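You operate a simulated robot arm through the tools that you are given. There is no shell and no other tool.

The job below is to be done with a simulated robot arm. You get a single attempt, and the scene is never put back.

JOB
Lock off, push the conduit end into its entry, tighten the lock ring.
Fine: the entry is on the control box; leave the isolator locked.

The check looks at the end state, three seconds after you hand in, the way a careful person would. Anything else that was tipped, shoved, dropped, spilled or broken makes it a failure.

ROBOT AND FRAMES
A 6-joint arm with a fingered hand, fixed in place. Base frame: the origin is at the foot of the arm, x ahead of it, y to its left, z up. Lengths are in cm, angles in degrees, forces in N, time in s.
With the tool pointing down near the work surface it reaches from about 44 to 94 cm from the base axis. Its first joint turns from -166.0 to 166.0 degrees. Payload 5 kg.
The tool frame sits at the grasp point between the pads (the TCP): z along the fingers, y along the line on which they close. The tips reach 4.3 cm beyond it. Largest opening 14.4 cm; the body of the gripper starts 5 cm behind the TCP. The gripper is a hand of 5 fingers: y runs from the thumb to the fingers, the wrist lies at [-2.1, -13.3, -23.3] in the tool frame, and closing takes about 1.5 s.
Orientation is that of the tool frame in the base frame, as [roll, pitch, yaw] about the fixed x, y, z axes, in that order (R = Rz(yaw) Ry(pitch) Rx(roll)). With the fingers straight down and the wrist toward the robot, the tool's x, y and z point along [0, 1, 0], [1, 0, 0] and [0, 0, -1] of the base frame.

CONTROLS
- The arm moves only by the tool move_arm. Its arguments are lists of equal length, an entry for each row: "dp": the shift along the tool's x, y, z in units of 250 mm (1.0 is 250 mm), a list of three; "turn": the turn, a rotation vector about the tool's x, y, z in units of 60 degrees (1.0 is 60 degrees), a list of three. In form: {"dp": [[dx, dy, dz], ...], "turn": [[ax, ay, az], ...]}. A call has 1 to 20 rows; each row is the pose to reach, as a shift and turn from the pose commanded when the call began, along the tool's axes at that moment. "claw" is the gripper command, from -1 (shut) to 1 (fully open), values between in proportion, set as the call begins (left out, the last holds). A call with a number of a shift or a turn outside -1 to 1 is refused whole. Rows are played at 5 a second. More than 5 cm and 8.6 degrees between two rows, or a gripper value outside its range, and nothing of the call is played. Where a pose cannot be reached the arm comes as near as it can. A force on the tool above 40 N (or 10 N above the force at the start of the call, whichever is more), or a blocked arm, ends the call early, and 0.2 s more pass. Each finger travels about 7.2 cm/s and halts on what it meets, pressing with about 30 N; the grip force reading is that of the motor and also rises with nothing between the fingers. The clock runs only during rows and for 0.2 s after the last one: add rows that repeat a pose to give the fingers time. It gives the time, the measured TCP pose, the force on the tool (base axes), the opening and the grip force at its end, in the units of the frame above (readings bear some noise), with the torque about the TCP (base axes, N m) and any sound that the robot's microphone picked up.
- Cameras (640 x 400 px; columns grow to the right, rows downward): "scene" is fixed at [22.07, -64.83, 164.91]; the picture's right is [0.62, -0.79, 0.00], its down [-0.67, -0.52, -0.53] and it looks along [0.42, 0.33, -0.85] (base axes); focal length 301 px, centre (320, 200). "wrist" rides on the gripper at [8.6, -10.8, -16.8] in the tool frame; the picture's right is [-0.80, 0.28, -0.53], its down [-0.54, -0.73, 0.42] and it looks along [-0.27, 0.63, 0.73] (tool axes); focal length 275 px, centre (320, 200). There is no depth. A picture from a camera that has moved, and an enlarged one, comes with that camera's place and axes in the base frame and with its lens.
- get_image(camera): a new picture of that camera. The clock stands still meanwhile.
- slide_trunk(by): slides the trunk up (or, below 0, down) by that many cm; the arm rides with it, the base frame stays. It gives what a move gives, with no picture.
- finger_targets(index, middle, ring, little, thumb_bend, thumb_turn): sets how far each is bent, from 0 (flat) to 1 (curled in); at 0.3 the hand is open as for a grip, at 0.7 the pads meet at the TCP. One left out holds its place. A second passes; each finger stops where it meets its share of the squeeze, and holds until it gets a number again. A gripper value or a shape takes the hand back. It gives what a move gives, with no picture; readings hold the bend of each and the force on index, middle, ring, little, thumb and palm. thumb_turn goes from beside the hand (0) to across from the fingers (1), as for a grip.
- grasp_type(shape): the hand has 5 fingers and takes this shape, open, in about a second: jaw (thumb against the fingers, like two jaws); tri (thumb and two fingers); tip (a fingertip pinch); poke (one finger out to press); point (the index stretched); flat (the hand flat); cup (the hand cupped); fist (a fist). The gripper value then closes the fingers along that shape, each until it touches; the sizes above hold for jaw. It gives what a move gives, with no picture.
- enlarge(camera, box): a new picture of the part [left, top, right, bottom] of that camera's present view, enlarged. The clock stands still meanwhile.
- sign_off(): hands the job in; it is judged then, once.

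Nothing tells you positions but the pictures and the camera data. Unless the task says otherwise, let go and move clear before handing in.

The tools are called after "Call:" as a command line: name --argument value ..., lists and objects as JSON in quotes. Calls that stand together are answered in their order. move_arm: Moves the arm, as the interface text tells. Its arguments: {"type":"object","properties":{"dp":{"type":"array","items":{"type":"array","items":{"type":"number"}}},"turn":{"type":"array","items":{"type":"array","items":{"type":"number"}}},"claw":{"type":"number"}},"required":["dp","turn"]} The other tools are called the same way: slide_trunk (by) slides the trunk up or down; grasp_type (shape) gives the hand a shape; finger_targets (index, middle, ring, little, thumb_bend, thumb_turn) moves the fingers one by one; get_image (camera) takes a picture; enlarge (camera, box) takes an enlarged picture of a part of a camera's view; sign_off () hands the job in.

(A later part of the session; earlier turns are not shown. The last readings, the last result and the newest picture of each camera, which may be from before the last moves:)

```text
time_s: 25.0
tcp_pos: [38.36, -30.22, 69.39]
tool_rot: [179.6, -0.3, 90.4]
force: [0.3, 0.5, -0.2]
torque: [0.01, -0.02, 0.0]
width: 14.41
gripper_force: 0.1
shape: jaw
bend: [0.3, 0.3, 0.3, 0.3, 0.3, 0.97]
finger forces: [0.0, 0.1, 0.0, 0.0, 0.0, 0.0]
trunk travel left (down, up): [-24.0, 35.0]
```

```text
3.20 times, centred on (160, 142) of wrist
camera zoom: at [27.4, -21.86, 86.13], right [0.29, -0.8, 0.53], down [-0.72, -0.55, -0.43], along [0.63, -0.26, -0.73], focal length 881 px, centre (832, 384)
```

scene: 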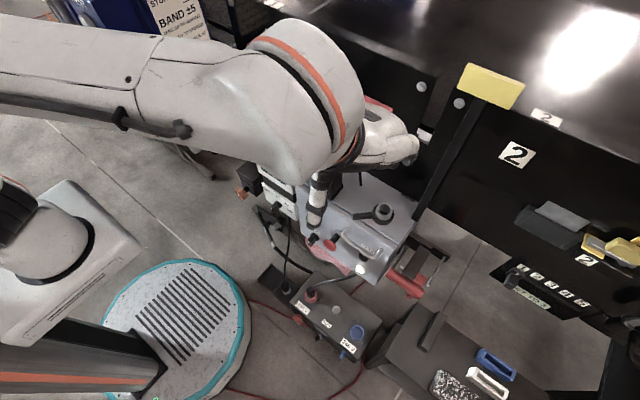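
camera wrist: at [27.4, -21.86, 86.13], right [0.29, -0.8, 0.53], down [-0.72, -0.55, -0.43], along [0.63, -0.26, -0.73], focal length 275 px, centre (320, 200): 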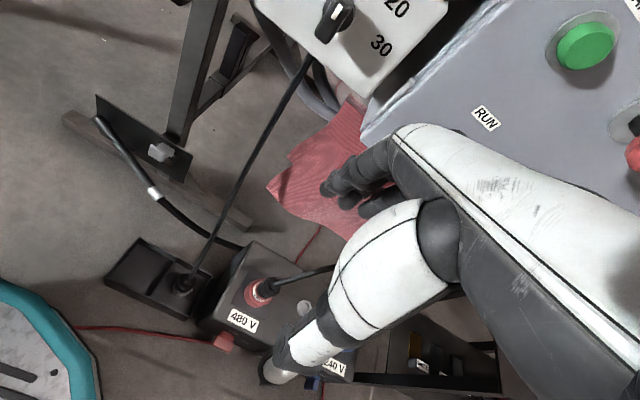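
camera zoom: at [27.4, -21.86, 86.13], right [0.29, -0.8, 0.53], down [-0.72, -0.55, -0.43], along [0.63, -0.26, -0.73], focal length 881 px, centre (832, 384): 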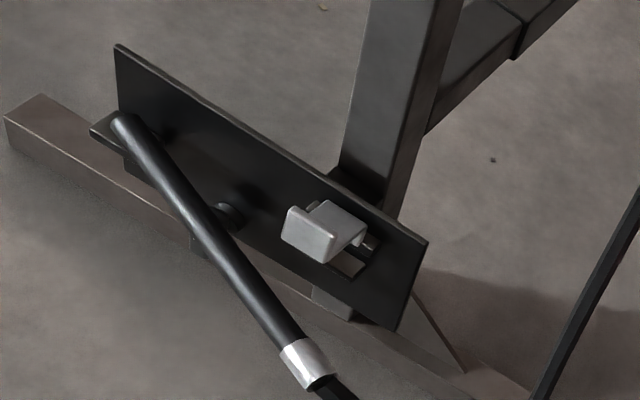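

Two grey tubes hang behind the READY stand and run under the pink cloth, in the same grey as the pipe. I'll tilt the hand forward here to look more horizontally at that area.

Call:
move_arm --dp '[[0, 0.02, 0], [0, 0.04, 0], [0, 0.06, 0], [0, 0.08, 0], [0, 0.08, 0], [0, 0.08, 0]]' --turn '[[-0.12, 0, 0], [-0.24, 0, 0], [-0.36, 0, 0], [-0.48, 0, 0], [-0.583, 0, 0], [-0.583, 0, 0]]'

Call:
get_image --camera "wrist"

```text
time_s: 26.4
tcp_pos: [40.85, -30.72, 70.58]
tool_rot: [144.9, -0.6, 90.5]
force: [-0.2, 0.8, 0.5]
torque: [0.01, -0.01, 0.0]
width: 14.41
gripper_force: 0.1
shape: jaw
bend: [0.3, 0.3, 0.3, 0.3, 0.3, 0.97]
finger forces: [0.0, 0.0, 0.0, 0.1, 0.0, 0.0]
out of reach, approached as far as the arm can: row 5, 6
trunk travel left (down, up): [-24.0, 35.0]
```

```text
taken
camera wrist: at [22.22, -22.27, 78.25], right [-0.07, -0.8, 0.59], down [-0.35, -0.54, -0.77], along [0.94, -0.26, -0.24], focal length 275 px, centre (320, 200)
```

wrist: 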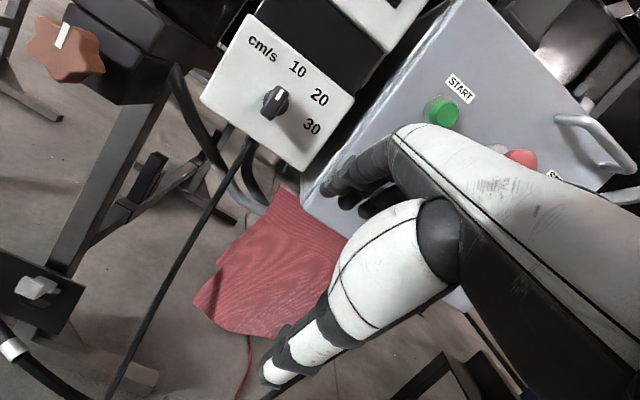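

Call:
enlarge --camera "wrist" --box '[130, 50, 310, 220]'

Call:
enlarge --camera "wrist" --box '[0, 0, 200, 125]'

Call:
enlarge --camera "wrist" --box '[0, 200, 200, 400]'

Call:
enlarge --camera "wrist" --box '[300, 0, 640, 200]'

```text
2.35 times, centred on (220, 135) of wrist
camera zoom: at [22.22, -22.27, 78.25], right [-0.07, -0.8, 0.59], down [-0.35, -0.54, -0.77], along [0.94, -0.26, -0.24], focal length 648 px, centre (555, 353)
```

zoom: 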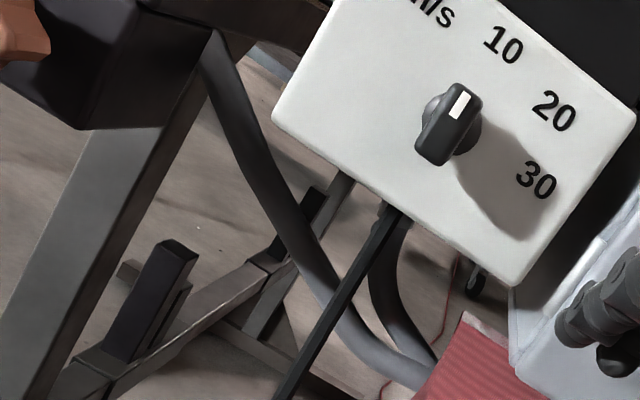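

```text
3.20 times, centred on (100, 62) of wrist
camera zoom: at [22.22, -22.27, 78.25], right [-0.07, -0.8, 0.59], down [-0.35, -0.54, -0.77], along [0.94, -0.26, -0.24], focal length 881 px, centre (1024, 640)
```

zoom: 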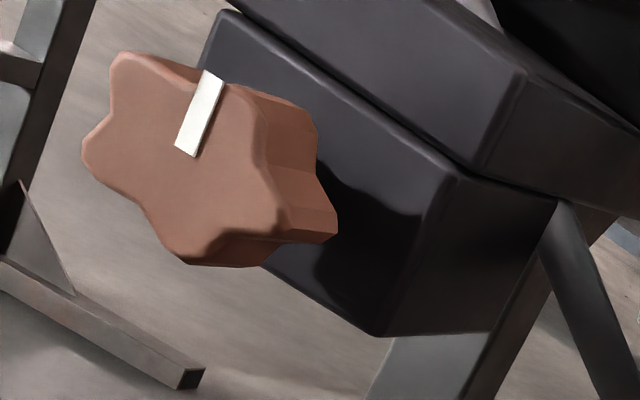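

```text
2.00 times, centred on (100, 300) of wrist
camera zoom: at [22.22, -22.27, 78.25], right [-0.07, -0.8, 0.59], down [-0.35, -0.54, -0.77], along [0.94, -0.26, -0.24], focal length 551 px, centre (760, 0)
```

zoom: 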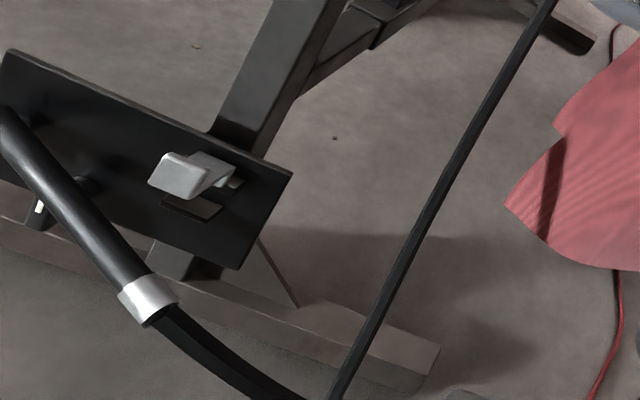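

```text
1.88 times, centred on (470, 100) of wrist
camera zoom: at [22.22, -22.27, 78.25], right [-0.07, -0.8, 0.59], down [-0.35, -0.54, -0.77], along [0.94, -0.26, -0.24], focal length 518 px, centre (38, 388)
```

zoom: 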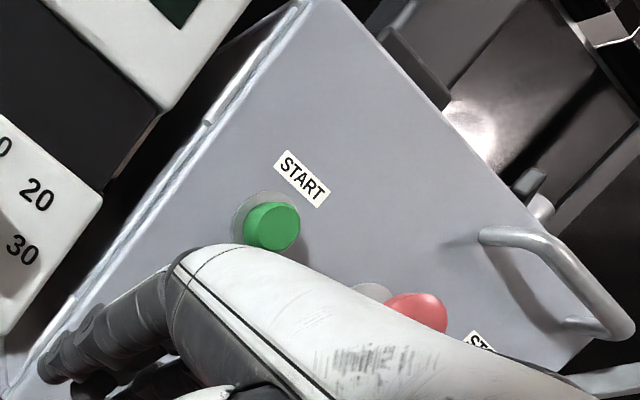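

The dark box with the orange knob has a tube leaving its bottom and running towards the control box under the cloth, as would an isolator wired through conduit. I'll lower the trunk to look beneath the control box.

Call:
move_arm --dp '[[-0.1, 0, 0], [-0.18, 0, 0], [-0.18, 0, 0]]' --turn '[[0, 0, 0], [0, 0, 0], [0, 0, 0]]'

Call:
slide_trunk --by -18

Call:
get_image --camera "wrist"

Call:
enlarge --camera "wrist" --box '[100, 0, 340, 150]'

Call:
enlarge --camera "wrist" --box '[0, 0, 160, 100]'

```text
time_s: 27.2
tcp_pos: [40.71, -35.28, 70.65]
tool_rot: [144.6, -0.4, 90.4]
force: [0.1, 0.3, 0.2]
torque: [0.02, 0.0, 0.01]
width: 14.4
gripper_force: 0.0
shape: jaw
bend: [0.3, 0.3, 0.3, 0.3, 0.3, 0.97]
finger forces: [0.0, 0.0, 0.0, 0.1, 0.0, 0.1]
trunk travel left (down, up): [-24.0, 35.0]
```

```text
time_s: 29.2
tcp_pos: [40.76, -35.21, 52.65]
tool_rot: [144.5, -0.3, 90.4]
force: [-0.3, 0.6, 0.5]
torque: [0.0, -0.01, 0.03]
width: 14.39
gripper_force: 0.0
shape: jaw
bend: [0.3, 0.3, 0.3, 0.3, 0.3, 0.97]
finger forces: [0.0, 0.1, 0.0, 0.0, 0.0, 0.0]
trunk travel left (down, up): [-6.0, 53.0]
```

```text
taken
camera wrist: at [22.11, -26.79, 60.14], right [-0.07, -0.8, 0.6], down [-0.34, -0.54, -0.77], along [0.94, -0.26, -0.23], focal length 275 px, centre (320, 200)
```

wrist: 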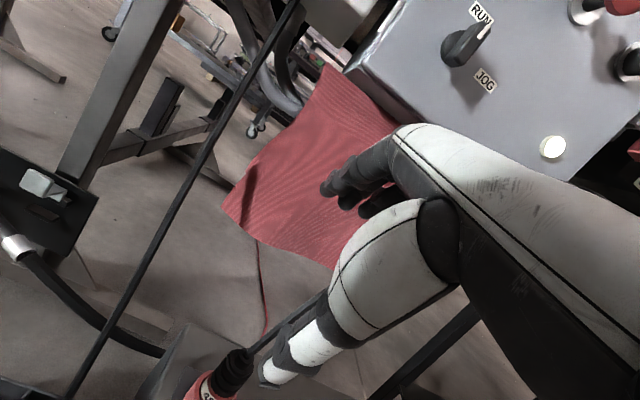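

```text
2.67 times, centred on (220, 75) of wrist
camera zoom: at [22.11, -26.79, 60.14], right [-0.07, -0.8, 0.6], down [-0.34, -0.54, -0.77], along [0.94, -0.26, -0.23], focal length 734 px, centre (587, 533)
```

zoom: 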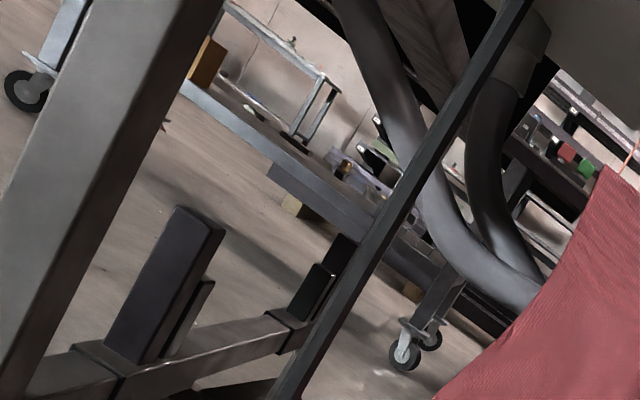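

```text
4.00 times, centred on (80, 50) of wrist
camera zoom: at [22.11, -26.79, 60.14], right [-0.07, -0.8, 0.6], down [-0.34, -0.54, -0.77], along [0.94, -0.26, -0.23], focal length 1101 px, centre (1280, 800)
```

zoom: 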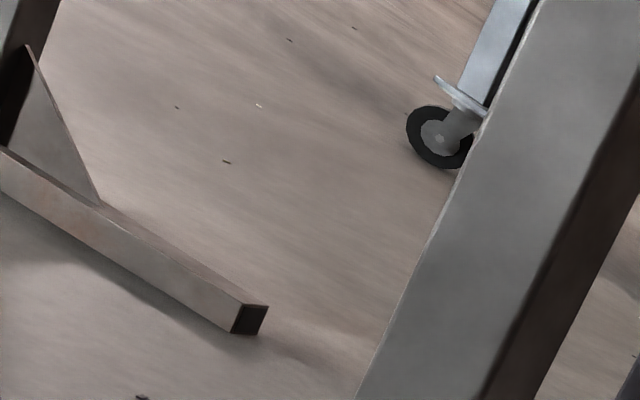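

The grey tubes make a U behind the pink cloth: one goes up behind the dark box to the left, the other into the READY bottom through a wider sleeve. I'll go back up and look at the left side and behind the READY unit from above.

Call:
slide_trunk --by 53

Call:
move_arm --dp '[[0.1, -0.03, 0], [0.2, -0.05, 0], [0.3, -0.05, 0], [0.4, -0.05, 0], [0.5, -0.05, 0], [0.6, -0.05, 0], [0.6, -0.05, 0]]' --turn '[[0.12, 0, 0], [0.24, 0, 0], [0.36, 0, 0], [0.48, 0, 0], [0.59, 0, 0], [0.59, 0, 0], [0.59, 0, 0]]'

Call:
get_image --camera "wrist"

```text
refused: 53 is not a number from -40 to 40
```

```text
time_s: 30.8
tcp_pos: [39.53, -20.29, 51.97]
tool_rot: [-180.0, -0.3, 90.4]
force: [-1.2, 0.0, -0.1]
torque: [0.03, 0.0, 0.04]
width: 14.43
gripper_force: 0.1
shape: jaw
bend: [0.3, 0.3, 0.3, 0.3, 0.3, 0.98]
finger forces: [0.0, 0.0, 0.0, 0.0, 0.1, 0.0]
trunk travel left (down, up): [-6.0, 53.0]
```

```text
taken
camera wrist: at [28.75, -11.86, 68.91], right [0.29, -0.8, 0.53], down [-0.72, -0.55, -0.43], along [0.63, -0.26, -0.73], focal length 275 px, centre (320, 200)
```

wrist: 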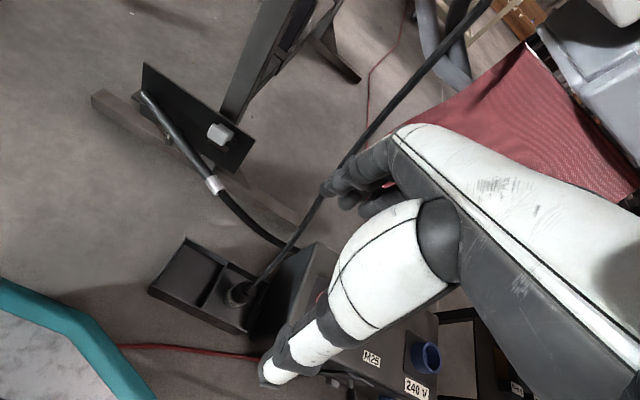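

The trunk call was refused for size, so that move happened low, but forces stayed near zero and nothing seems touched. I'll now raise the trunk in allowed steps.

Call:
slide_trunk --by 40

Call:
slide_trunk --by 13

Call:
get_image --camera "wrist"

Call:
get_image --camera "scene"

```text
time_s: 34.7
tcp_pos: [39.66, -20.31, 92.14]
tool_rot: [-180.0, -0.3, 90.4]
force: [0.3, 0.3, -0.6]
torque: [-0.02, 0.02, 0.01]
width: 14.42
gripper_force: 0.1
shape: jaw
bend: [0.3, 0.3, 0.3, 0.3, 0.3, 0.98]
finger forces: [0.1, 0.0, 0.0, 0.1, 0.1, 0.0]
trunk travel left (down, up): [-46.0, 13.0]
```

```text
time_s: 36.2
tcp_pos: [39.61, -20.32, 105.02]
tool_rot: [180.0, -0.3, 90.4]
force: [1.1, -0.1, 0.4]
torque: [0.0, 0.01, -0.02]
width: 14.39
gripper_force: 0.0
shape: jaw
bend: [0.3, 0.3, 0.3, 0.3, 0.3, 0.98]
finger forces: [0.0, 0.0, 0.0, 0.1, 0.0, 0.1]
trunk travel left (down, up): [-59.0, 0.0]
```

```text
taken
camera wrist: at [28.75, -11.88, 121.91], right [0.29, -0.8, 0.53], down [-0.72, -0.55, -0.43], along [0.63, -0.26, -0.73], focal length 275 px, centre (320, 200)
```

wrist: 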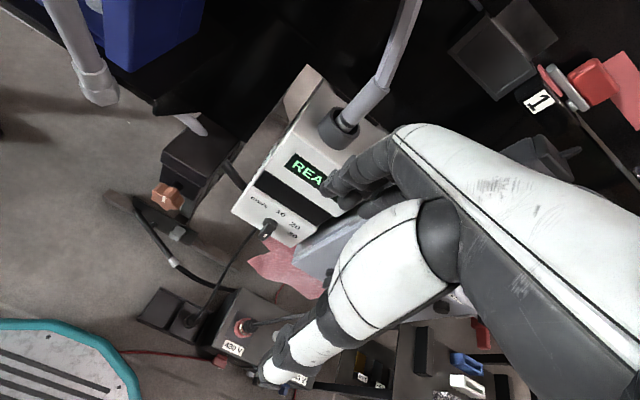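

```text
taken
```

scene: 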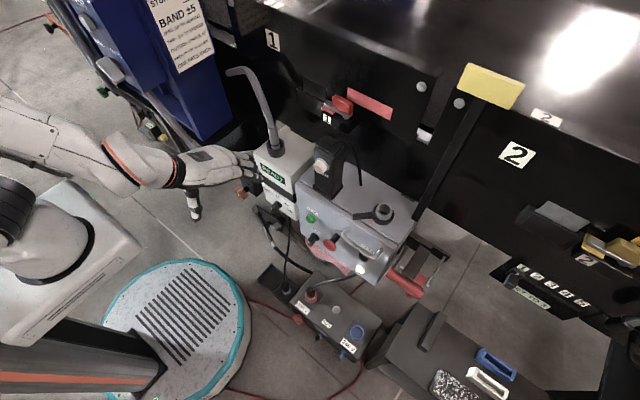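

There is a grey tube with a wider sleeve at the top left, by the blue station. I'll enlarge that and move further left to see it.

Call:
enlarge --camera "wrist" --box '[20, 0, 260, 150]'

Call:
enlarge --camera "wrist" --box '[270, 0, 430, 160]'

Call:
enlarge --camera "scene" --box '[80, 50, 260, 190]'

```text
2.67 times, centred on (140, 75) of wrist
camera zoom: at [28.75, -11.88, 121.91], right [0.29, -0.8, 0.53], down [-0.72, -0.55, -0.43], along [0.63, -0.26, -0.73], focal length 734 px, centre (800, 533)
```

zoom: 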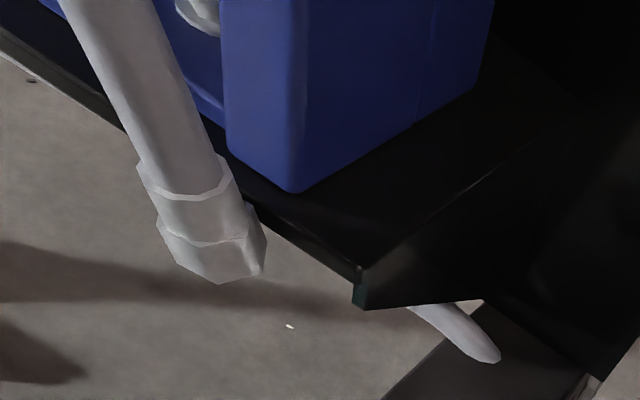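

```text
2.50 times, centred on (350, 80) of wrist
camera zoom: at [28.75, -11.88, 121.91], right [0.29, -0.8, 0.53], down [-0.72, -0.55, -0.43], along [0.63, -0.26, -0.73], focal length 688 px, centre (245, 500)
```

zoom: 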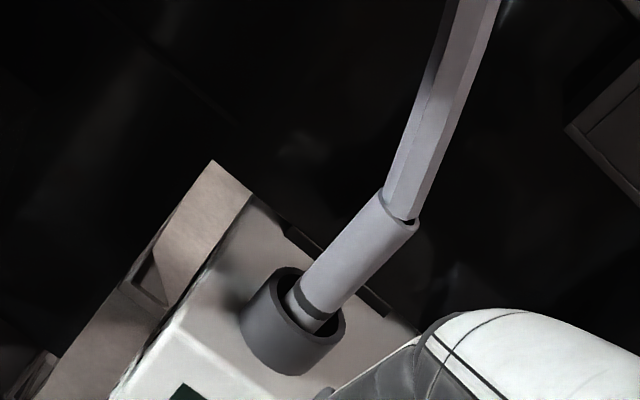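

```text
2.86 times, centred on (170, 120) of scene
camera zoom: at [22.07, -64.83, 164.91], right [0.62, -0.79, 0.0], down [-0.67, -0.52, -0.53], along [0.42, 0.33, -0.85], focal length 859 px, centre (749, 429)
```

zoom: 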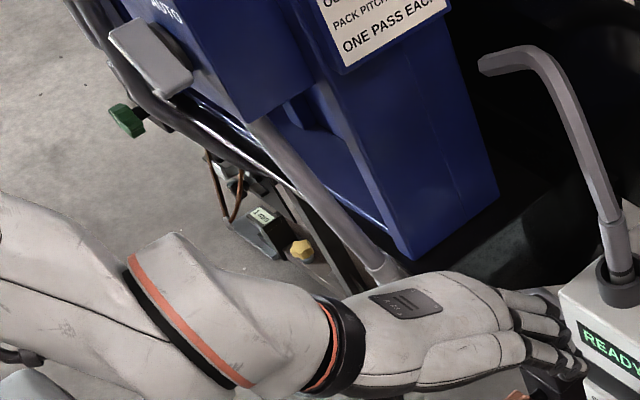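

The blue station appears to be a vacuum or dust unit with its own hose, so it is not part of this job. I want a proper look at the red-gripped assembly to the right of the control box, so I'll approach with the hand pointing radially outward (yaw reduced), which should reach better.

Call:
move_arm --dp '[[-0.16, 0, -0.08], [-0.32, 0, -0.16], [-0.48, -0.02, -0.24], [-0.64, -0.04, -0.32], [-0.8, -0.06, -0.4], [-0.96, -0.08, -0.4], [-0.96, -0.08, -0.4]]' --turn '[[0, 0, 0.08], [0, 0, 0.16], [0, 0, 0.25], [0, 0, 0.33], [0, 0, 0.42], [0, 0, 0.5], [0, 0, 0.5]]'

Call:
get_image --camera "wrist"

```text
time_s: 37.8
tcp_pos: [37.84, -44.37, 114.99]
tool_rot: [-179.9, -0.4, 60.4]
force: [-0.3, -0.8, -0.7]
torque: [0.06, 0.03, 0.01]
width: 14.42
gripper_force: 0.0
shape: jaw
bend: [0.3, 0.3, 0.3, 0.3, 0.3, 0.98]
finger forces: [0.1, 0.1, 0.0, 0.0, 0.1, 0.0]
trunk travel left (down, up): [-59.0, 0.0]
```

```text
taken
camera wrist: at [32.67, -31.7, 131.9], right [-0.15, -0.84, 0.53], down [-0.9, -0.11, -0.42], along [0.41, -0.54, -0.73], focal length 275 px, centre (320, 200)
```

wrist: 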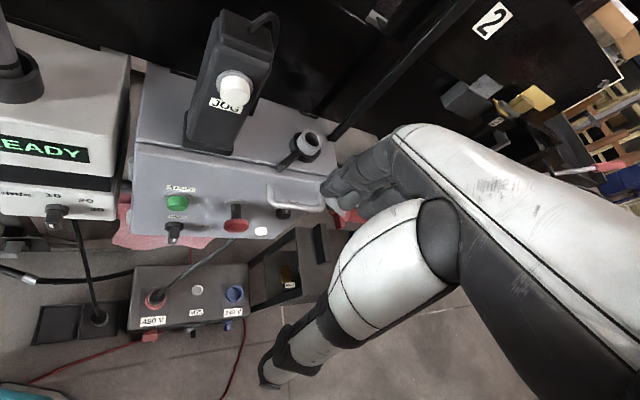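

That works well. I'll continue right with another 30° of yaw, then tilt.

Call:
move_arm --dp '[[-0.14, 0.056, 0.03], [-0.28, 0.112, 0.06], [-0.42, 0.168, 0.1], [-0.56, 0.224, 0.12], [-0.7, 0.28, 0.14], [-0.82, 0.336, 0.16], [-0.82, 0.336, 0.16]]' --turn '[[0, 0, 0.08], [0, 0, 0.16], [0, 0, 0.25], [0, 0, 0.33], [0, 0, 0.42], [0, 0, 0.5], [0, 0, 0.5]]'

Call:
move_arm --dp '[[0, 0, 0], [0, 0, 0], [0, 0, 0], [0, 0, 0], [0, 0, 0], [0, 0, 0]]' --turn '[[-0.13, 0, 0], [-0.26, 0, 0], [-0.39, 0, 0], [-0.52, 0, 0], [-0.65, 0, 0], [-0.65, 0, 0]]'

Call:
get_image --camera "wrist"

```text
time_s: 39.4
tcp_pos: [35.16, -66.4, 110.84]
tool_rot: [-179.8, -0.2, 30.3]
force: [-0.1, -0.2, 0.1]
torque: [0.02, 0.0, -0.01]
width: 14.38
gripper_force: 0.1
shape: jaw
bend: [0.3, 0.3, 0.3, 0.3, 0.3, 0.98]
finger forces: [0.0, 0.0, 0.0, 0.0, 0.0, 0.1]
trunk travel left (down, up): [-59.0, 0.0]
```

```text
time_s: 40.8
tcp_pos: [34.42, -66.81, 111.61]
tool_rot: [141.5, -0.6, 30.8]
force: [0.2, -0.3, 0.0]
torque: [0.01, -0.02, -0.01]
width: 14.43
gripper_force: 0.1
shape: jaw
bend: [0.3, 0.3, 0.3, 0.3, 0.3, 0.98]
finger forces: [0.1, 0.0, 0.0, 0.0, 0.0, 0.1]
out of reach, approached as far as the arm can: row 3, 4, 5, 6
trunk travel left (down, up): [-59.0, 0.0]
```

```text
taken
camera wrist: at [32.18, -46.19, 118.03], right [-0.74, -0.32, 0.59], down [-0.62, -0.01, -0.79], along [0.26, -0.95, -0.19], focal length 275 px, centre (320, 200)
```

wrist: 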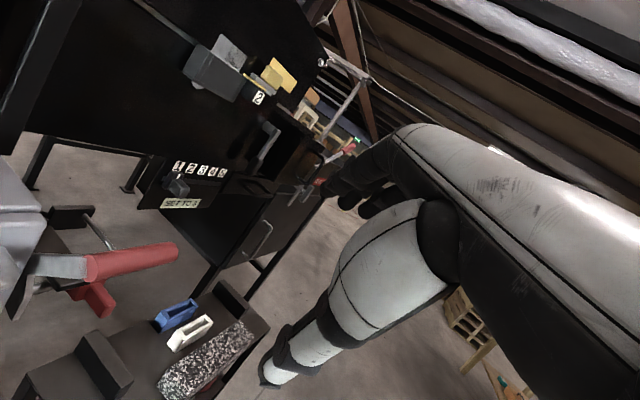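

Call:
enlarge --camera "wrist" --box '[0, 170, 220, 340]'

Call:
enlarge --camera "wrist" --box '[130, 20, 350, 240]'

Call:
enlarge --camera "wrist" --box '[0, 270, 280, 400]'

```text
2.35 times, centred on (110, 255) of wrist
camera zoom: at [32.18, -46.19, 118.03], right [-0.74, -0.32, 0.59], down [-0.62, -0.01, -0.79], along [0.26, -0.95, -0.19], focal length 648 px, centre (814, 71)
```

zoom: 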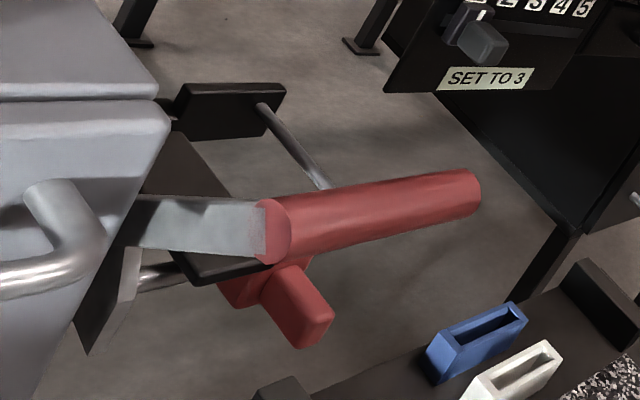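

```text
1.82 times, centred on (240, 130) of wrist
camera zoom: at [32.18, -46.19, 118.03], right [-0.74, -0.32, 0.59], down [-0.62, -0.01, -0.79], along [0.26, -0.95, -0.19], focal length 500 px, centre (466, 327)
```

zoom: 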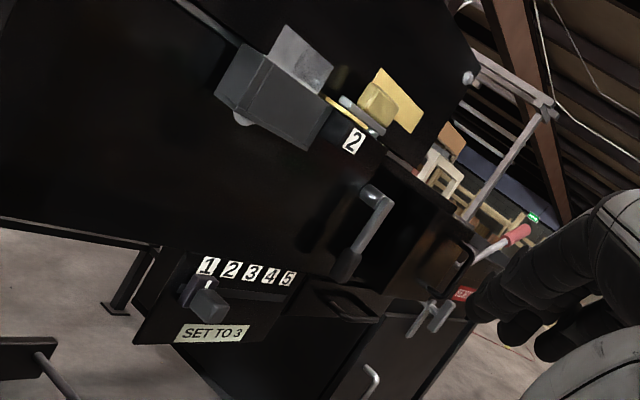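

```text
2.29 times, centred on (140, 335) of wrist
camera zoom: at [32.18, -46.19, 118.03], right [-0.74, -0.32, 0.59], down [-0.62, -0.01, -0.79], along [0.26, -0.95, -0.19], focal length 629 px, centre (731, -109)
```

zoom: 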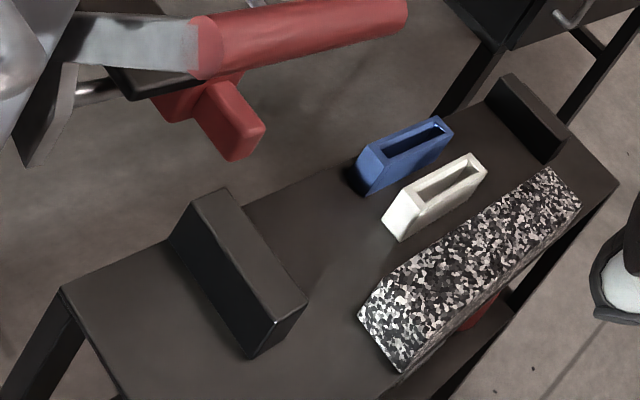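

Now it is clear: a flat metal arm with a red cylindrical grip is mounted on the right side of the control box, i.e. a side-mounted isolator lever. Beneath it is a dark bracket with rods and a red T-shaped piece that may be its lock. I'll lower the trunk to look at this from the side.

Call:
slide_trunk --by -18

Call:
get_image --camera "wrist"

Call:
enlarge --camera "wrist" --box '[0, 90, 220, 260]'

```text
time_s: 42.8
tcp_pos: [34.61, -66.76, 93.4]
tool_rot: [141.6, -0.4, 30.8]
force: [-0.3, 0.3, 0.0]
torque: [0.01, 0.02, -0.01]
width: 14.41
gripper_force: 0.1
shape: jaw
bend: [0.3, 0.3, 0.3, 0.3, 0.3, 0.98]
finger forces: [0.0, 0.1, 0.1, 0.0, 0.0, 0.1]
trunk travel left (down, up): [-41.0, 18.0]
```

```text
taken
camera wrist: at [32.2, -46.21, 100.06], right [-0.74, -0.32, 0.59], down [-0.62, -0.01, -0.79], along [0.26, -0.95, -0.19], focal length 275 px, centre (320, 200)
```

wrist: 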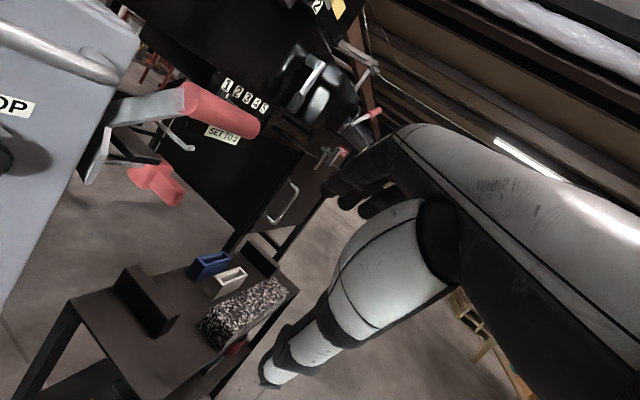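

```text
2.35 times, centred on (110, 175) of wrist
camera zoom: at [32.2, -46.21, 100.06], right [-0.74, -0.32, 0.59], down [-0.62, -0.01, -0.79], along [0.26, -0.95, -0.19], focal length 648 px, centre (814, 259)
```

zoom: 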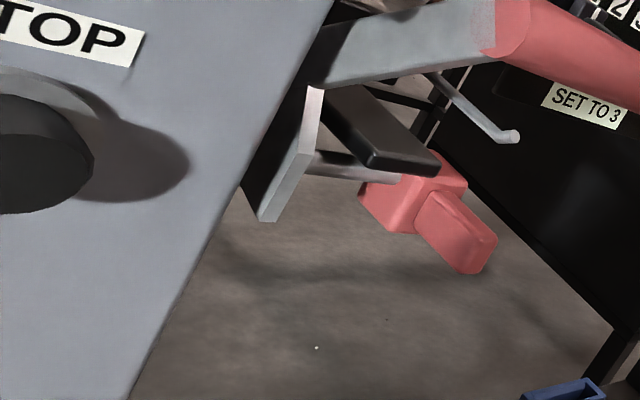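

The lever arm runs from about (62, -63, 89) up to the red grip at (49.7, -63, 98), and below it there's a metal rod from a grey side plate to a red block near (55.5, -68.5, 86). I'll zoom in tightly for details.

Call:
enlarge --camera "wrist" --box '[70, 80, 190, 215]'

Call:
enlarge --camera "wrist" --box '[90, 70, 270, 170]'

Call:
enlarge --camera "scene" --box '[375, 225, 455, 300]'

```text
2.96 times, centred on (130, 148) of wrist
camera zoom: at [32.2, -46.21, 100.06], right [-0.74, -0.32, 0.59], down [-0.62, -0.01, -0.79], along [0.26, -0.95, -0.19], focal length 816 px, centre (883, 356)
```

zoom: 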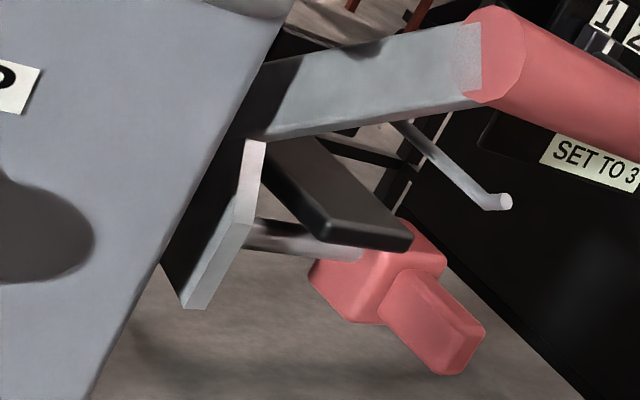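

```text
3.56 times, centred on (180, 120) of wrist
camera zoom: at [32.2, -46.21, 100.06], right [-0.74, -0.32, 0.59], down [-0.62, -0.01, -0.79], along [0.26, -0.95, -0.19], focal length 979 px, centre (818, 484)
```

zoom: 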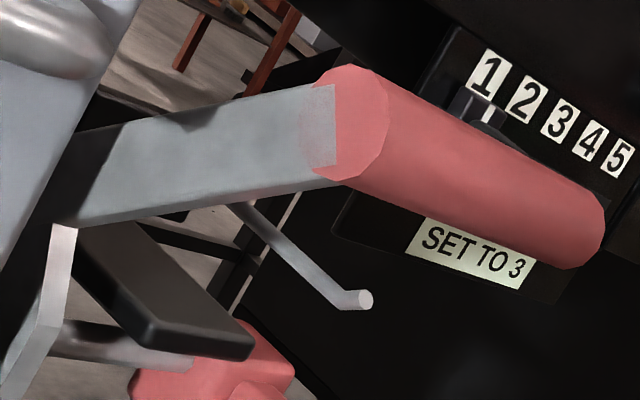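

```text
5.33 times, centred on (415, 262) of scene
camera zoom: at [22.07, -64.83, 164.91], right [0.62, -0.79, 0.0], down [-0.67, -0.52, -0.53], along [0.42, 0.33, -0.85], focal length 1603 px, centre (-187, -133)
```

zoom: 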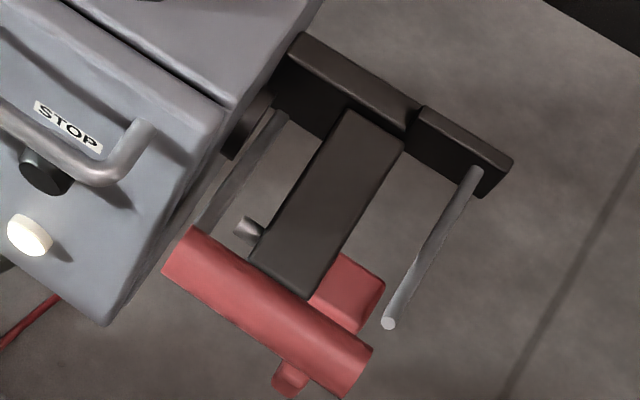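

The red block with its tab sits on a metal shaft sticking out of a grey plate on the box's right side, near the lever. I want a more frontal view, so I'll raise a little and turn the camera back towards the box, well clear of the grip.

Call:
slide_trunk --by 8

Call:
move_arm --dp '[[0.0, 0.04, 0.03], [0.0, 0.08, 0.07], [0.0, 0.12, 0.1], [0.0, 0.16, 0.13], [0.0, 0.16, 0.13]]' --turn '[[0, 0.077, -0.097], [0, 0.155, -0.195], [0, 0.232, -0.292], [0, 0.31, -0.39], [0, 0.31, -0.39]]'

Call:
get_image --camera "wrist"

```text
time_s: 44.0
tcp_pos: [34.45, -66.74, 101.46]
tool_rot: [141.7, -0.6, 30.8]
force: [0.2, 0.1, 0.7]
torque: [-0.01, 0.03, 0.0]
width: 14.43
gripper_force: 0.0
shape: jaw
bend: [0.3, 0.3, 0.3, 0.3, 0.3, 0.98]
finger forces: [0.1, 0.1, 0.0, 0.1, 0.0, 0.0]
trunk travel left (down, up): [-49.0, 10.0]
```

```text
time_s: 45.2
tcp_pos: [37.0, -71.29, 101.43]
tool_rot: [141.3, -0.5, 60.7]
force: [0.5, 0.1, -1.3]
torque: [0.04, -0.02, 0.01]
width: 14.39
gripper_force: 0.1
shape: jaw
bend: [0.3, 0.3, 0.3, 0.3, 0.3, 0.98]
finger forces: [0.0, 0.1, 0.0, 0.1, 0.1, 0.1]
trunk travel left (down, up): [-49.0, 10.0]
```

```text
taken
camera wrist: at [24.71, -54.54, 107.85], right [-0.49, -0.65, 0.59], down [-0.53, -0.32, -0.79], along [0.7, -0.69, -0.18], focal length 275 px, centre (320, 200)
```

wrist: 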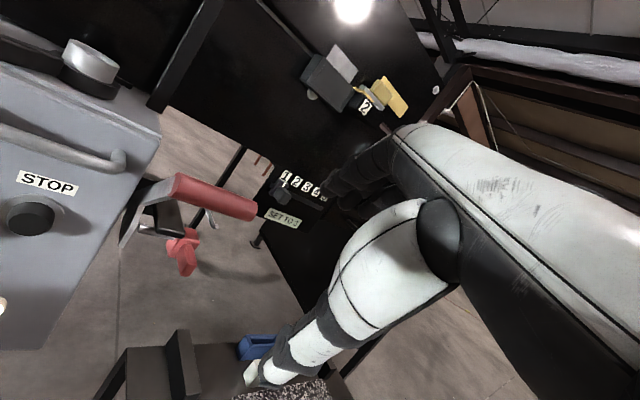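

Call:
enlarge --camera "wrist" --box '[100, 150, 280, 290]'

Call:
enlarge --camera "wrist" --box '[0, 20, 180, 140]'

```text
2.86 times, centred on (190, 220) of wrist
camera zoom: at [24.71, -54.54, 107.85], right [-0.49, -0.65, 0.59], down [-0.53, -0.32, -0.79], along [0.7, -0.69, -0.18], focal length 786 px, centre (691, 143)
```

zoom: 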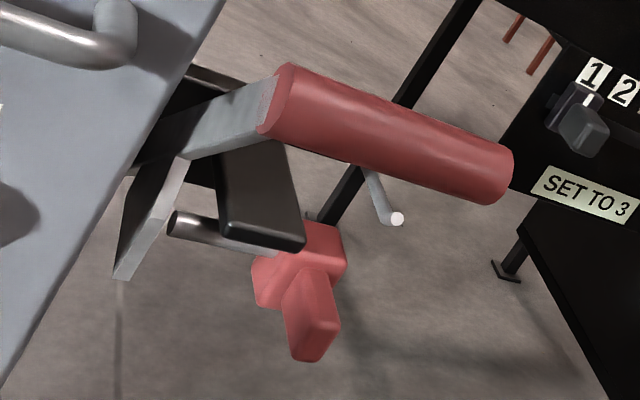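

```text
3.33 times, centred on (90, 80) of wrist
camera zoom: at [24.71, -54.54, 107.85], right [-0.49, -0.65, 0.59], down [-0.53, -0.32, -0.79], along [0.7, -0.69, -0.18], focal length 918 px, centre (1087, 600)
```

zoom: 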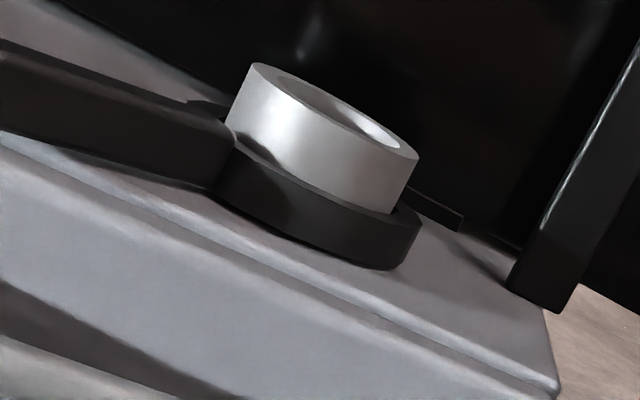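

Now the mechanism is clear: a lock pin with a red T-knob, with its tip at about (56.4, -64.4, 86.4), points at the plate in the lever's plane, and a gap separates the two. I'll shift further right and lower to see the box's right face and any markings.

Call:
move_arm --dp '[[-0.1, 0.045, 0.037], [-0.2, 0.09, 0.073], [-0.313, 0.137, 0.11], [-0.313, 0.137, 0.11]]' --turn '[[0, 0, 0], [0, 0, 0], [0, 0, 0], [0, 0, 0]]'

Call:
slide_trunk --by -8

Call:
get_image --camera "wrist"

Call:
enlarge --camera "wrist" --box '[0, 100, 160, 260]'

```text
time_s: 46.2
tcp_pos: [37.23, -80.26, 101.33]
tool_rot: [141.3, -0.6, 60.8]
force: [-0.3, 0.6, -0.3]
torque: [0.01, -0.05, 0.03]
width: 14.4
gripper_force: 0.0
shape: jaw
bend: [0.3, 0.3, 0.3, 0.3, 0.3, 0.98]
finger forces: [0.0, 0.1, 0.0, 0.1, 0.1, 0.0]
trunk travel left (down, up): [-49.0, 10.0]
```

```text
time_s: 47.4
tcp_pos: [37.1, -80.23, 93.22]
tool_rot: [141.3, -0.5, 60.7]
force: [-0.8, -0.4, 0.0]
torque: [-0.03, 0.0, -0.01]
width: 14.41
gripper_force: 0.2
shape: jaw
bend: [0.3, 0.3, 0.3, 0.3, 0.3, 0.98]
finger forces: [0.0, 0.1, 0.0, 0.0, 0.0, 0.0]
trunk travel left (down, up): [-41.0, 18.0]
```

```text
taken
camera wrist: at [24.95, -63.56, 99.73], right [-0.49, -0.64, 0.59], down [-0.53, -0.32, -0.79], along [0.7, -0.69, -0.18], focal length 275 px, centre (320, 200)
```

wrist: 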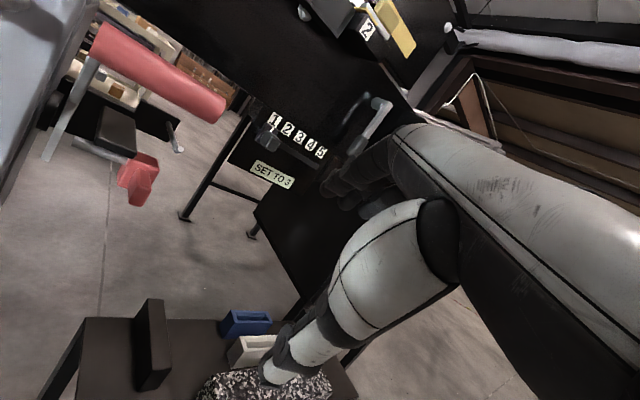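

```text
2.50 times, centred on (80, 180) of wrist
camera zoom: at [24.95, -63.56, 99.73], right [-0.49, -0.64, 0.59], down [-0.53, -0.32, -0.79], along [0.7, -0.69, -0.18], focal length 688 px, centre (920, 250)
```

zoom: 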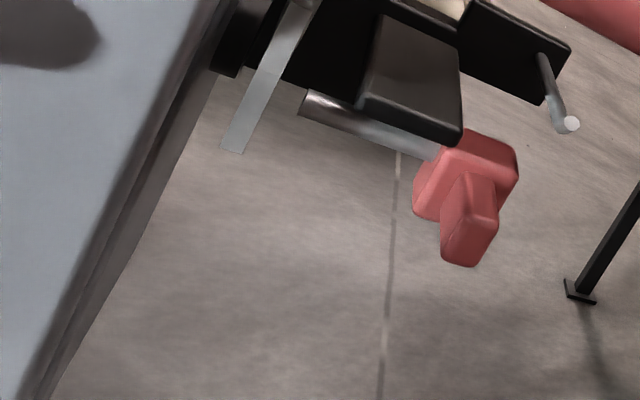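

Good, this is reachable and now I can see past the box's right side. I'll zoom in on the lever and pin.

Call:
enlarge --camera "wrist" --box '[30, 10, 190, 130]'

Call:
enlarge --camera "wrist" --box '[30, 90, 190, 210]'

Call:
enlarge --camera "wrist" --box '[220, 90, 340, 200]'

```text
3.33 times, centred on (110, 70) of wrist
camera zoom: at [24.95, -63.56, 99.73], right [-0.49, -0.64, 0.59], down [-0.53, -0.32, -0.79], along [0.7, -0.69, -0.18], focal length 918 px, centre (1020, 633)
```

zoom: 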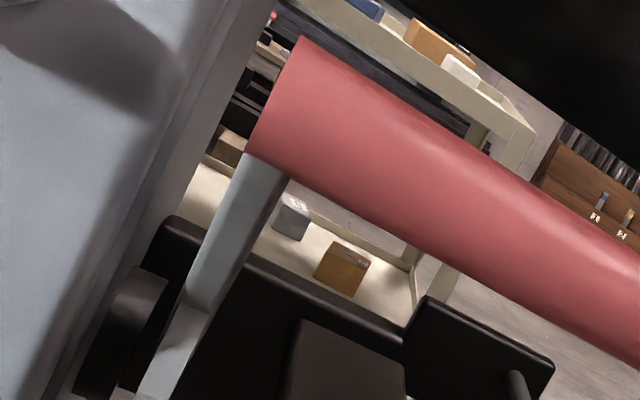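

```text
3.33 times, centred on (110, 150) of wrist
camera zoom: at [24.95, -63.56, 99.73], right [-0.49, -0.64, 0.59], down [-0.53, -0.32, -0.79], along [0.7, -0.69, -0.18], focal length 918 px, centre (1020, 367)
```

zoom: 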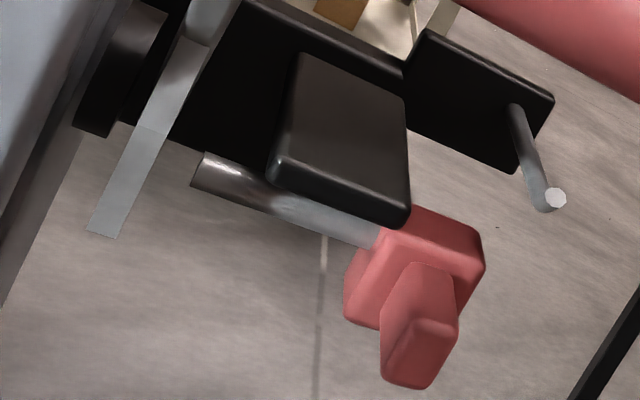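

```text
3.64 times, centred on (280, 145) of wrist
camera zoom: at [24.95, -63.56, 99.73], right [-0.49, -0.64, 0.59], down [-0.53, -0.32, -0.79], along [0.7, -0.69, -0.18], focal length 1001 px, centre (466, 400)
```

zoom: 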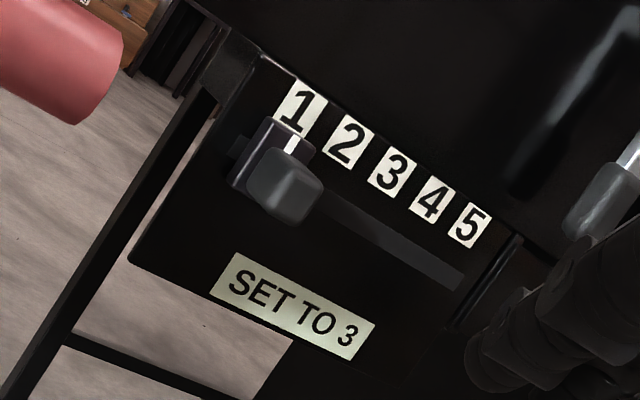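

I now understand the isolator: the lever pivots near (61, -62, 86.5), and a red-knobbed lock pin with its tip near (58.3, -64.8, 85.3) slides towards the lever's hub plate. The white lamp on the front is lit, so it is probably still ON. Next I must identify the conduit, so I'll go back up over the control box.

Call:
slide_trunk --by 18

Call:
move_arm --dp '[[0.12, -0.07, -0.08], [0.24, -0.14, -0.16], [0.36, -0.21, -0.24], [0.48, -0.28, -0.32], [0.6, -0.35, -0.4], [0.72, -0.42, -0.48], [0.72, -0.42, -0.48]]' --turn '[[0.1, 0, 0], [0.2, 0, 0], [0.3, 0, 0], [0.4, 0, 0], [0.5, 0, 0], [0.6, 0, 0], [0.645, 0, 0]]'

Call:
get_image --camera "wrist"

```text
time_s: 49.4
tcp_pos: [37.18, -80.32, 111.26]
tool_rot: [141.5, -0.6, 60.7]
force: [0.1, 0.5, 0.3]
torque: [-0.01, -0.02, 0.0]
width: 14.42
gripper_force: 0.0
shape: jaw
bend: [0.3, 0.3, 0.3, 0.3, 0.3, 0.98]
finger forces: [0.0, 0.1, 0.0, 0.0, 0.1, 0.1]
trunk travel left (down, up): [-59.0, 0.0]
```

```text
time_s: 51.0
tcp_pos: [32.37, -56.89, 114.25]
tool_rot: [-179.9, -0.5, 60.6]
force: [-0.1, 0.9, 0.2]
torque: [0.01, -0.01, -0.01]
width: 14.41
gripper_force: 0.0
shape: jaw
bend: [0.3, 0.3, 0.3, 0.3, 0.3, 0.98]
finger forces: [0.0, 0.1, 0.0, 0.0, 0.0, 0.0]
trunk travel left (down, up): [-59.0, 0.0]
```

```text
taken
camera wrist: at [27.16, -44.23, 131.19], right [-0.14, -0.84, 0.53], down [-0.9, -0.11, -0.43], along [0.42, -0.53, -0.74], focal length 275 px, centre (320, 200)
```

wrist: 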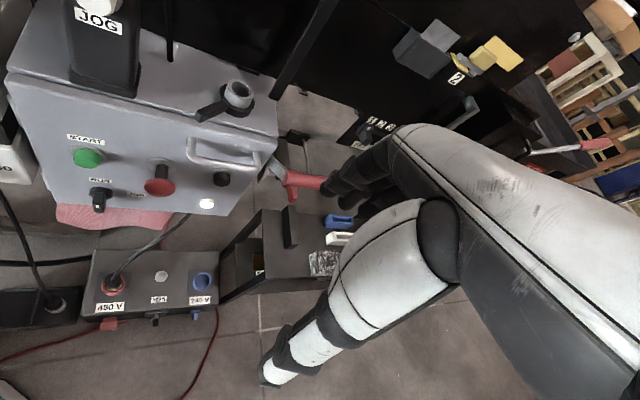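

From here I can see the box front, the cup and the transformer. I'll zoom in on the cup, the thin cable's lower end, and the transformer front.

Call:
enlarge --camera "wrist" --box '[130, 0, 290, 140]'

Call:
enlarge --camera "wrist" --box '[70, 235, 240, 340]'

Call:
enlarge --camera "wrist" --box '[210, 200, 360, 310]'

Call:
enlarge --camera "scene" --box '[290, 130, 400, 230]'

```text
2.86 times, centred on (210, 70) of wrist
camera zoom: at [27.16, -44.23, 131.19], right [-0.14, -0.84, 0.53], down [-0.9, -0.11, -0.43], along [0.42, -0.53, -0.74], focal length 786 px, centre (634, 571)
```

zoom: 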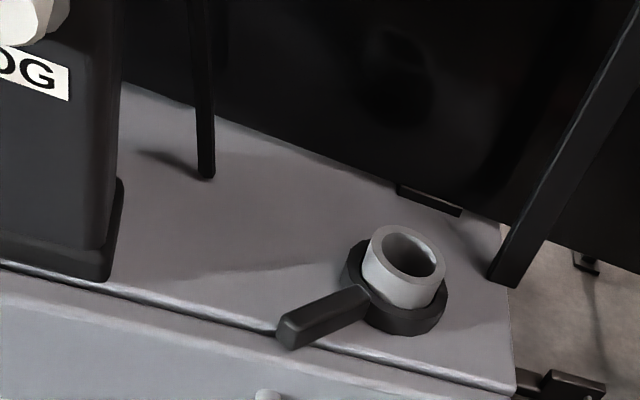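

```text
3.76 times, centred on (155, 288) of wrist
camera zoom: at [27.16, -44.23, 131.19], right [-0.14, -0.84, 0.53], down [-0.9, -0.11, -0.43], along [0.42, -0.53, -0.74], focal length 1036 px, centre (941, -129)
```

zoom: 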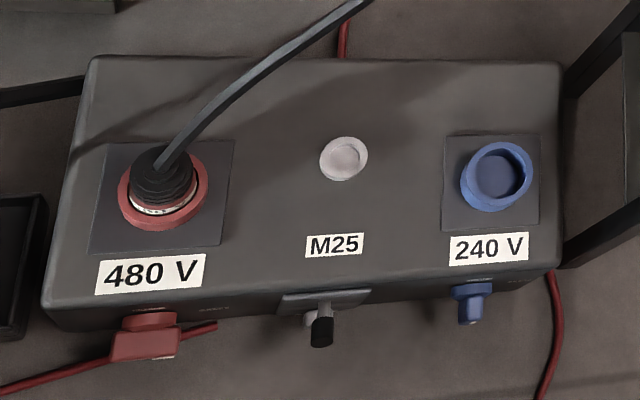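

```text
3.64 times, centred on (285, 255) of wrist
camera zoom: at [27.16, -44.23, 131.19], right [-0.14, -0.84, 0.53], down [-0.9, -0.11, -0.43], along [0.42, -0.53, -0.74], focal length 1001 px, centre (447, 0)
```

zoom: 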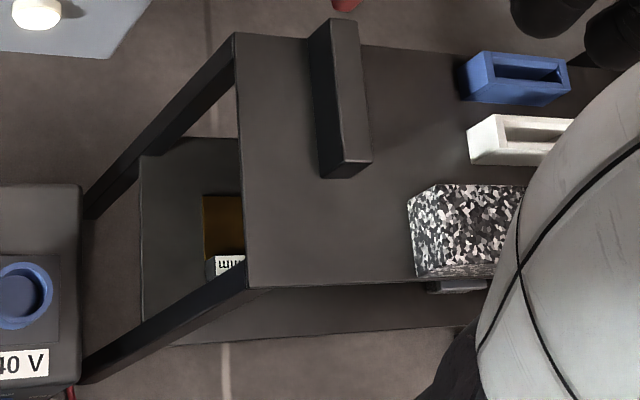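

```text
4.00 times, centred on (345, 180) of scene
camera zoom: at [22.07, -64.83, 164.91], right [0.62, -0.79, 0.0], down [-0.67, -0.52, -0.53], along [0.42, 0.33, -0.85], focal length 1202 px, centre (220, 280)
```

zoom: 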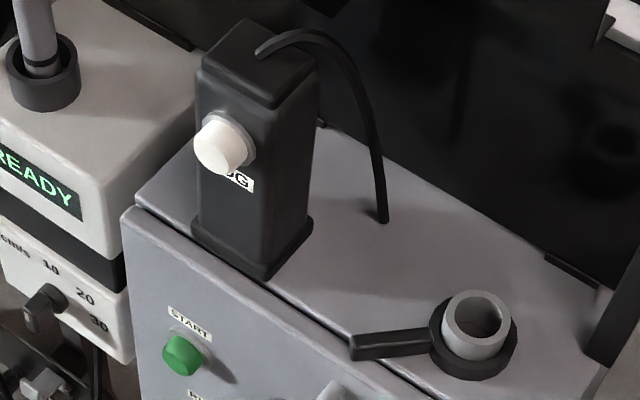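

The JOG cable simply runs into the box top, so it isn't loose. Before deciding, I'll compare the READY pipe's sleeve and the black wand near the floor, starting with a close zoom on the pipe, then moving left and lower for the wand.

Call:
enlarge --camera "scene" --box '[220, 60, 300, 160]'

Call:
move_arm --dp '[[0.16, 0.0, -0.03], [0.32, 0.0, -0.03], [0.48, 0.0, -0.03], [0.64, -0.02, -0.03], [0.8, -0.04, -0.03], [0.96, -0.06, -0.03], [0.96, -0.06, -0.03]]' --turn '[[0, 0, -0.08], [0, 0, -0.16], [0, 0, -0.24], [0, 0, -0.32], [0, 0, -0.4], [0, 0, -0.49], [0, 0, -0.49]]'

Call:
get_image --camera "wrist"

```text
4.00 times, centred on (260, 110) of scene
camera zoom: at [22.07, -64.83, 164.91], right [0.62, -0.79, 0.0], down [-0.67, -0.52, -0.53], along [0.42, 0.33, -0.85], focal length 1202 px, centre (560, 560)
```

zoom: 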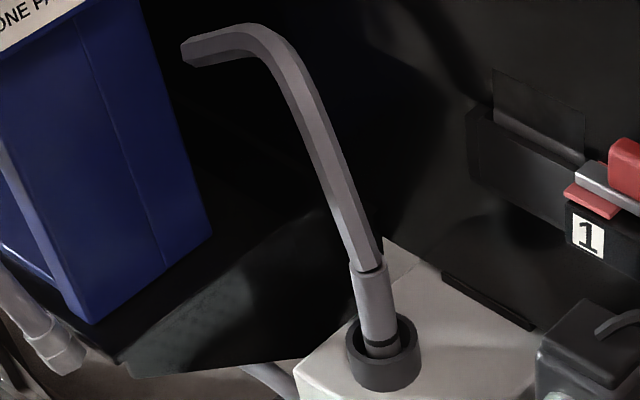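

```text
time_s: 52.6
tcp_pos: [42.92, -35.33, 115.1]
tool_rot: [179.8, -0.5, 90.1]
force: [0.3, -0.8, -0.2]
torque: [0.02, 0.03, 0.01]
width: 14.41
gripper_force: 0.0
shape: jaw
bend: [0.3, 0.3, 0.3, 0.3, 0.3, 0.98]
finger forces: [0.0, 0.0, 0.0, 0.1, 0.0, 0.0]
trunk travel left (down, up): [-59.0, 0.0]
```

```text
taken
camera wrist: at [32.06, -26.9, 132.02], right [0.28, -0.8, 0.53], down [-0.72, -0.54, -0.43], along [0.63, -0.26, -0.73], focal length 275 px, centre (320, 200)
```

wrist: 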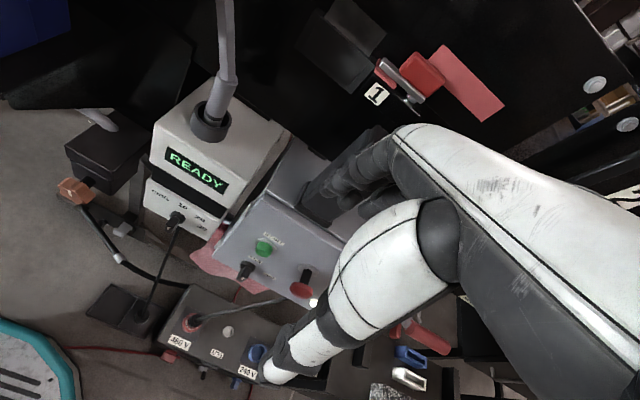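

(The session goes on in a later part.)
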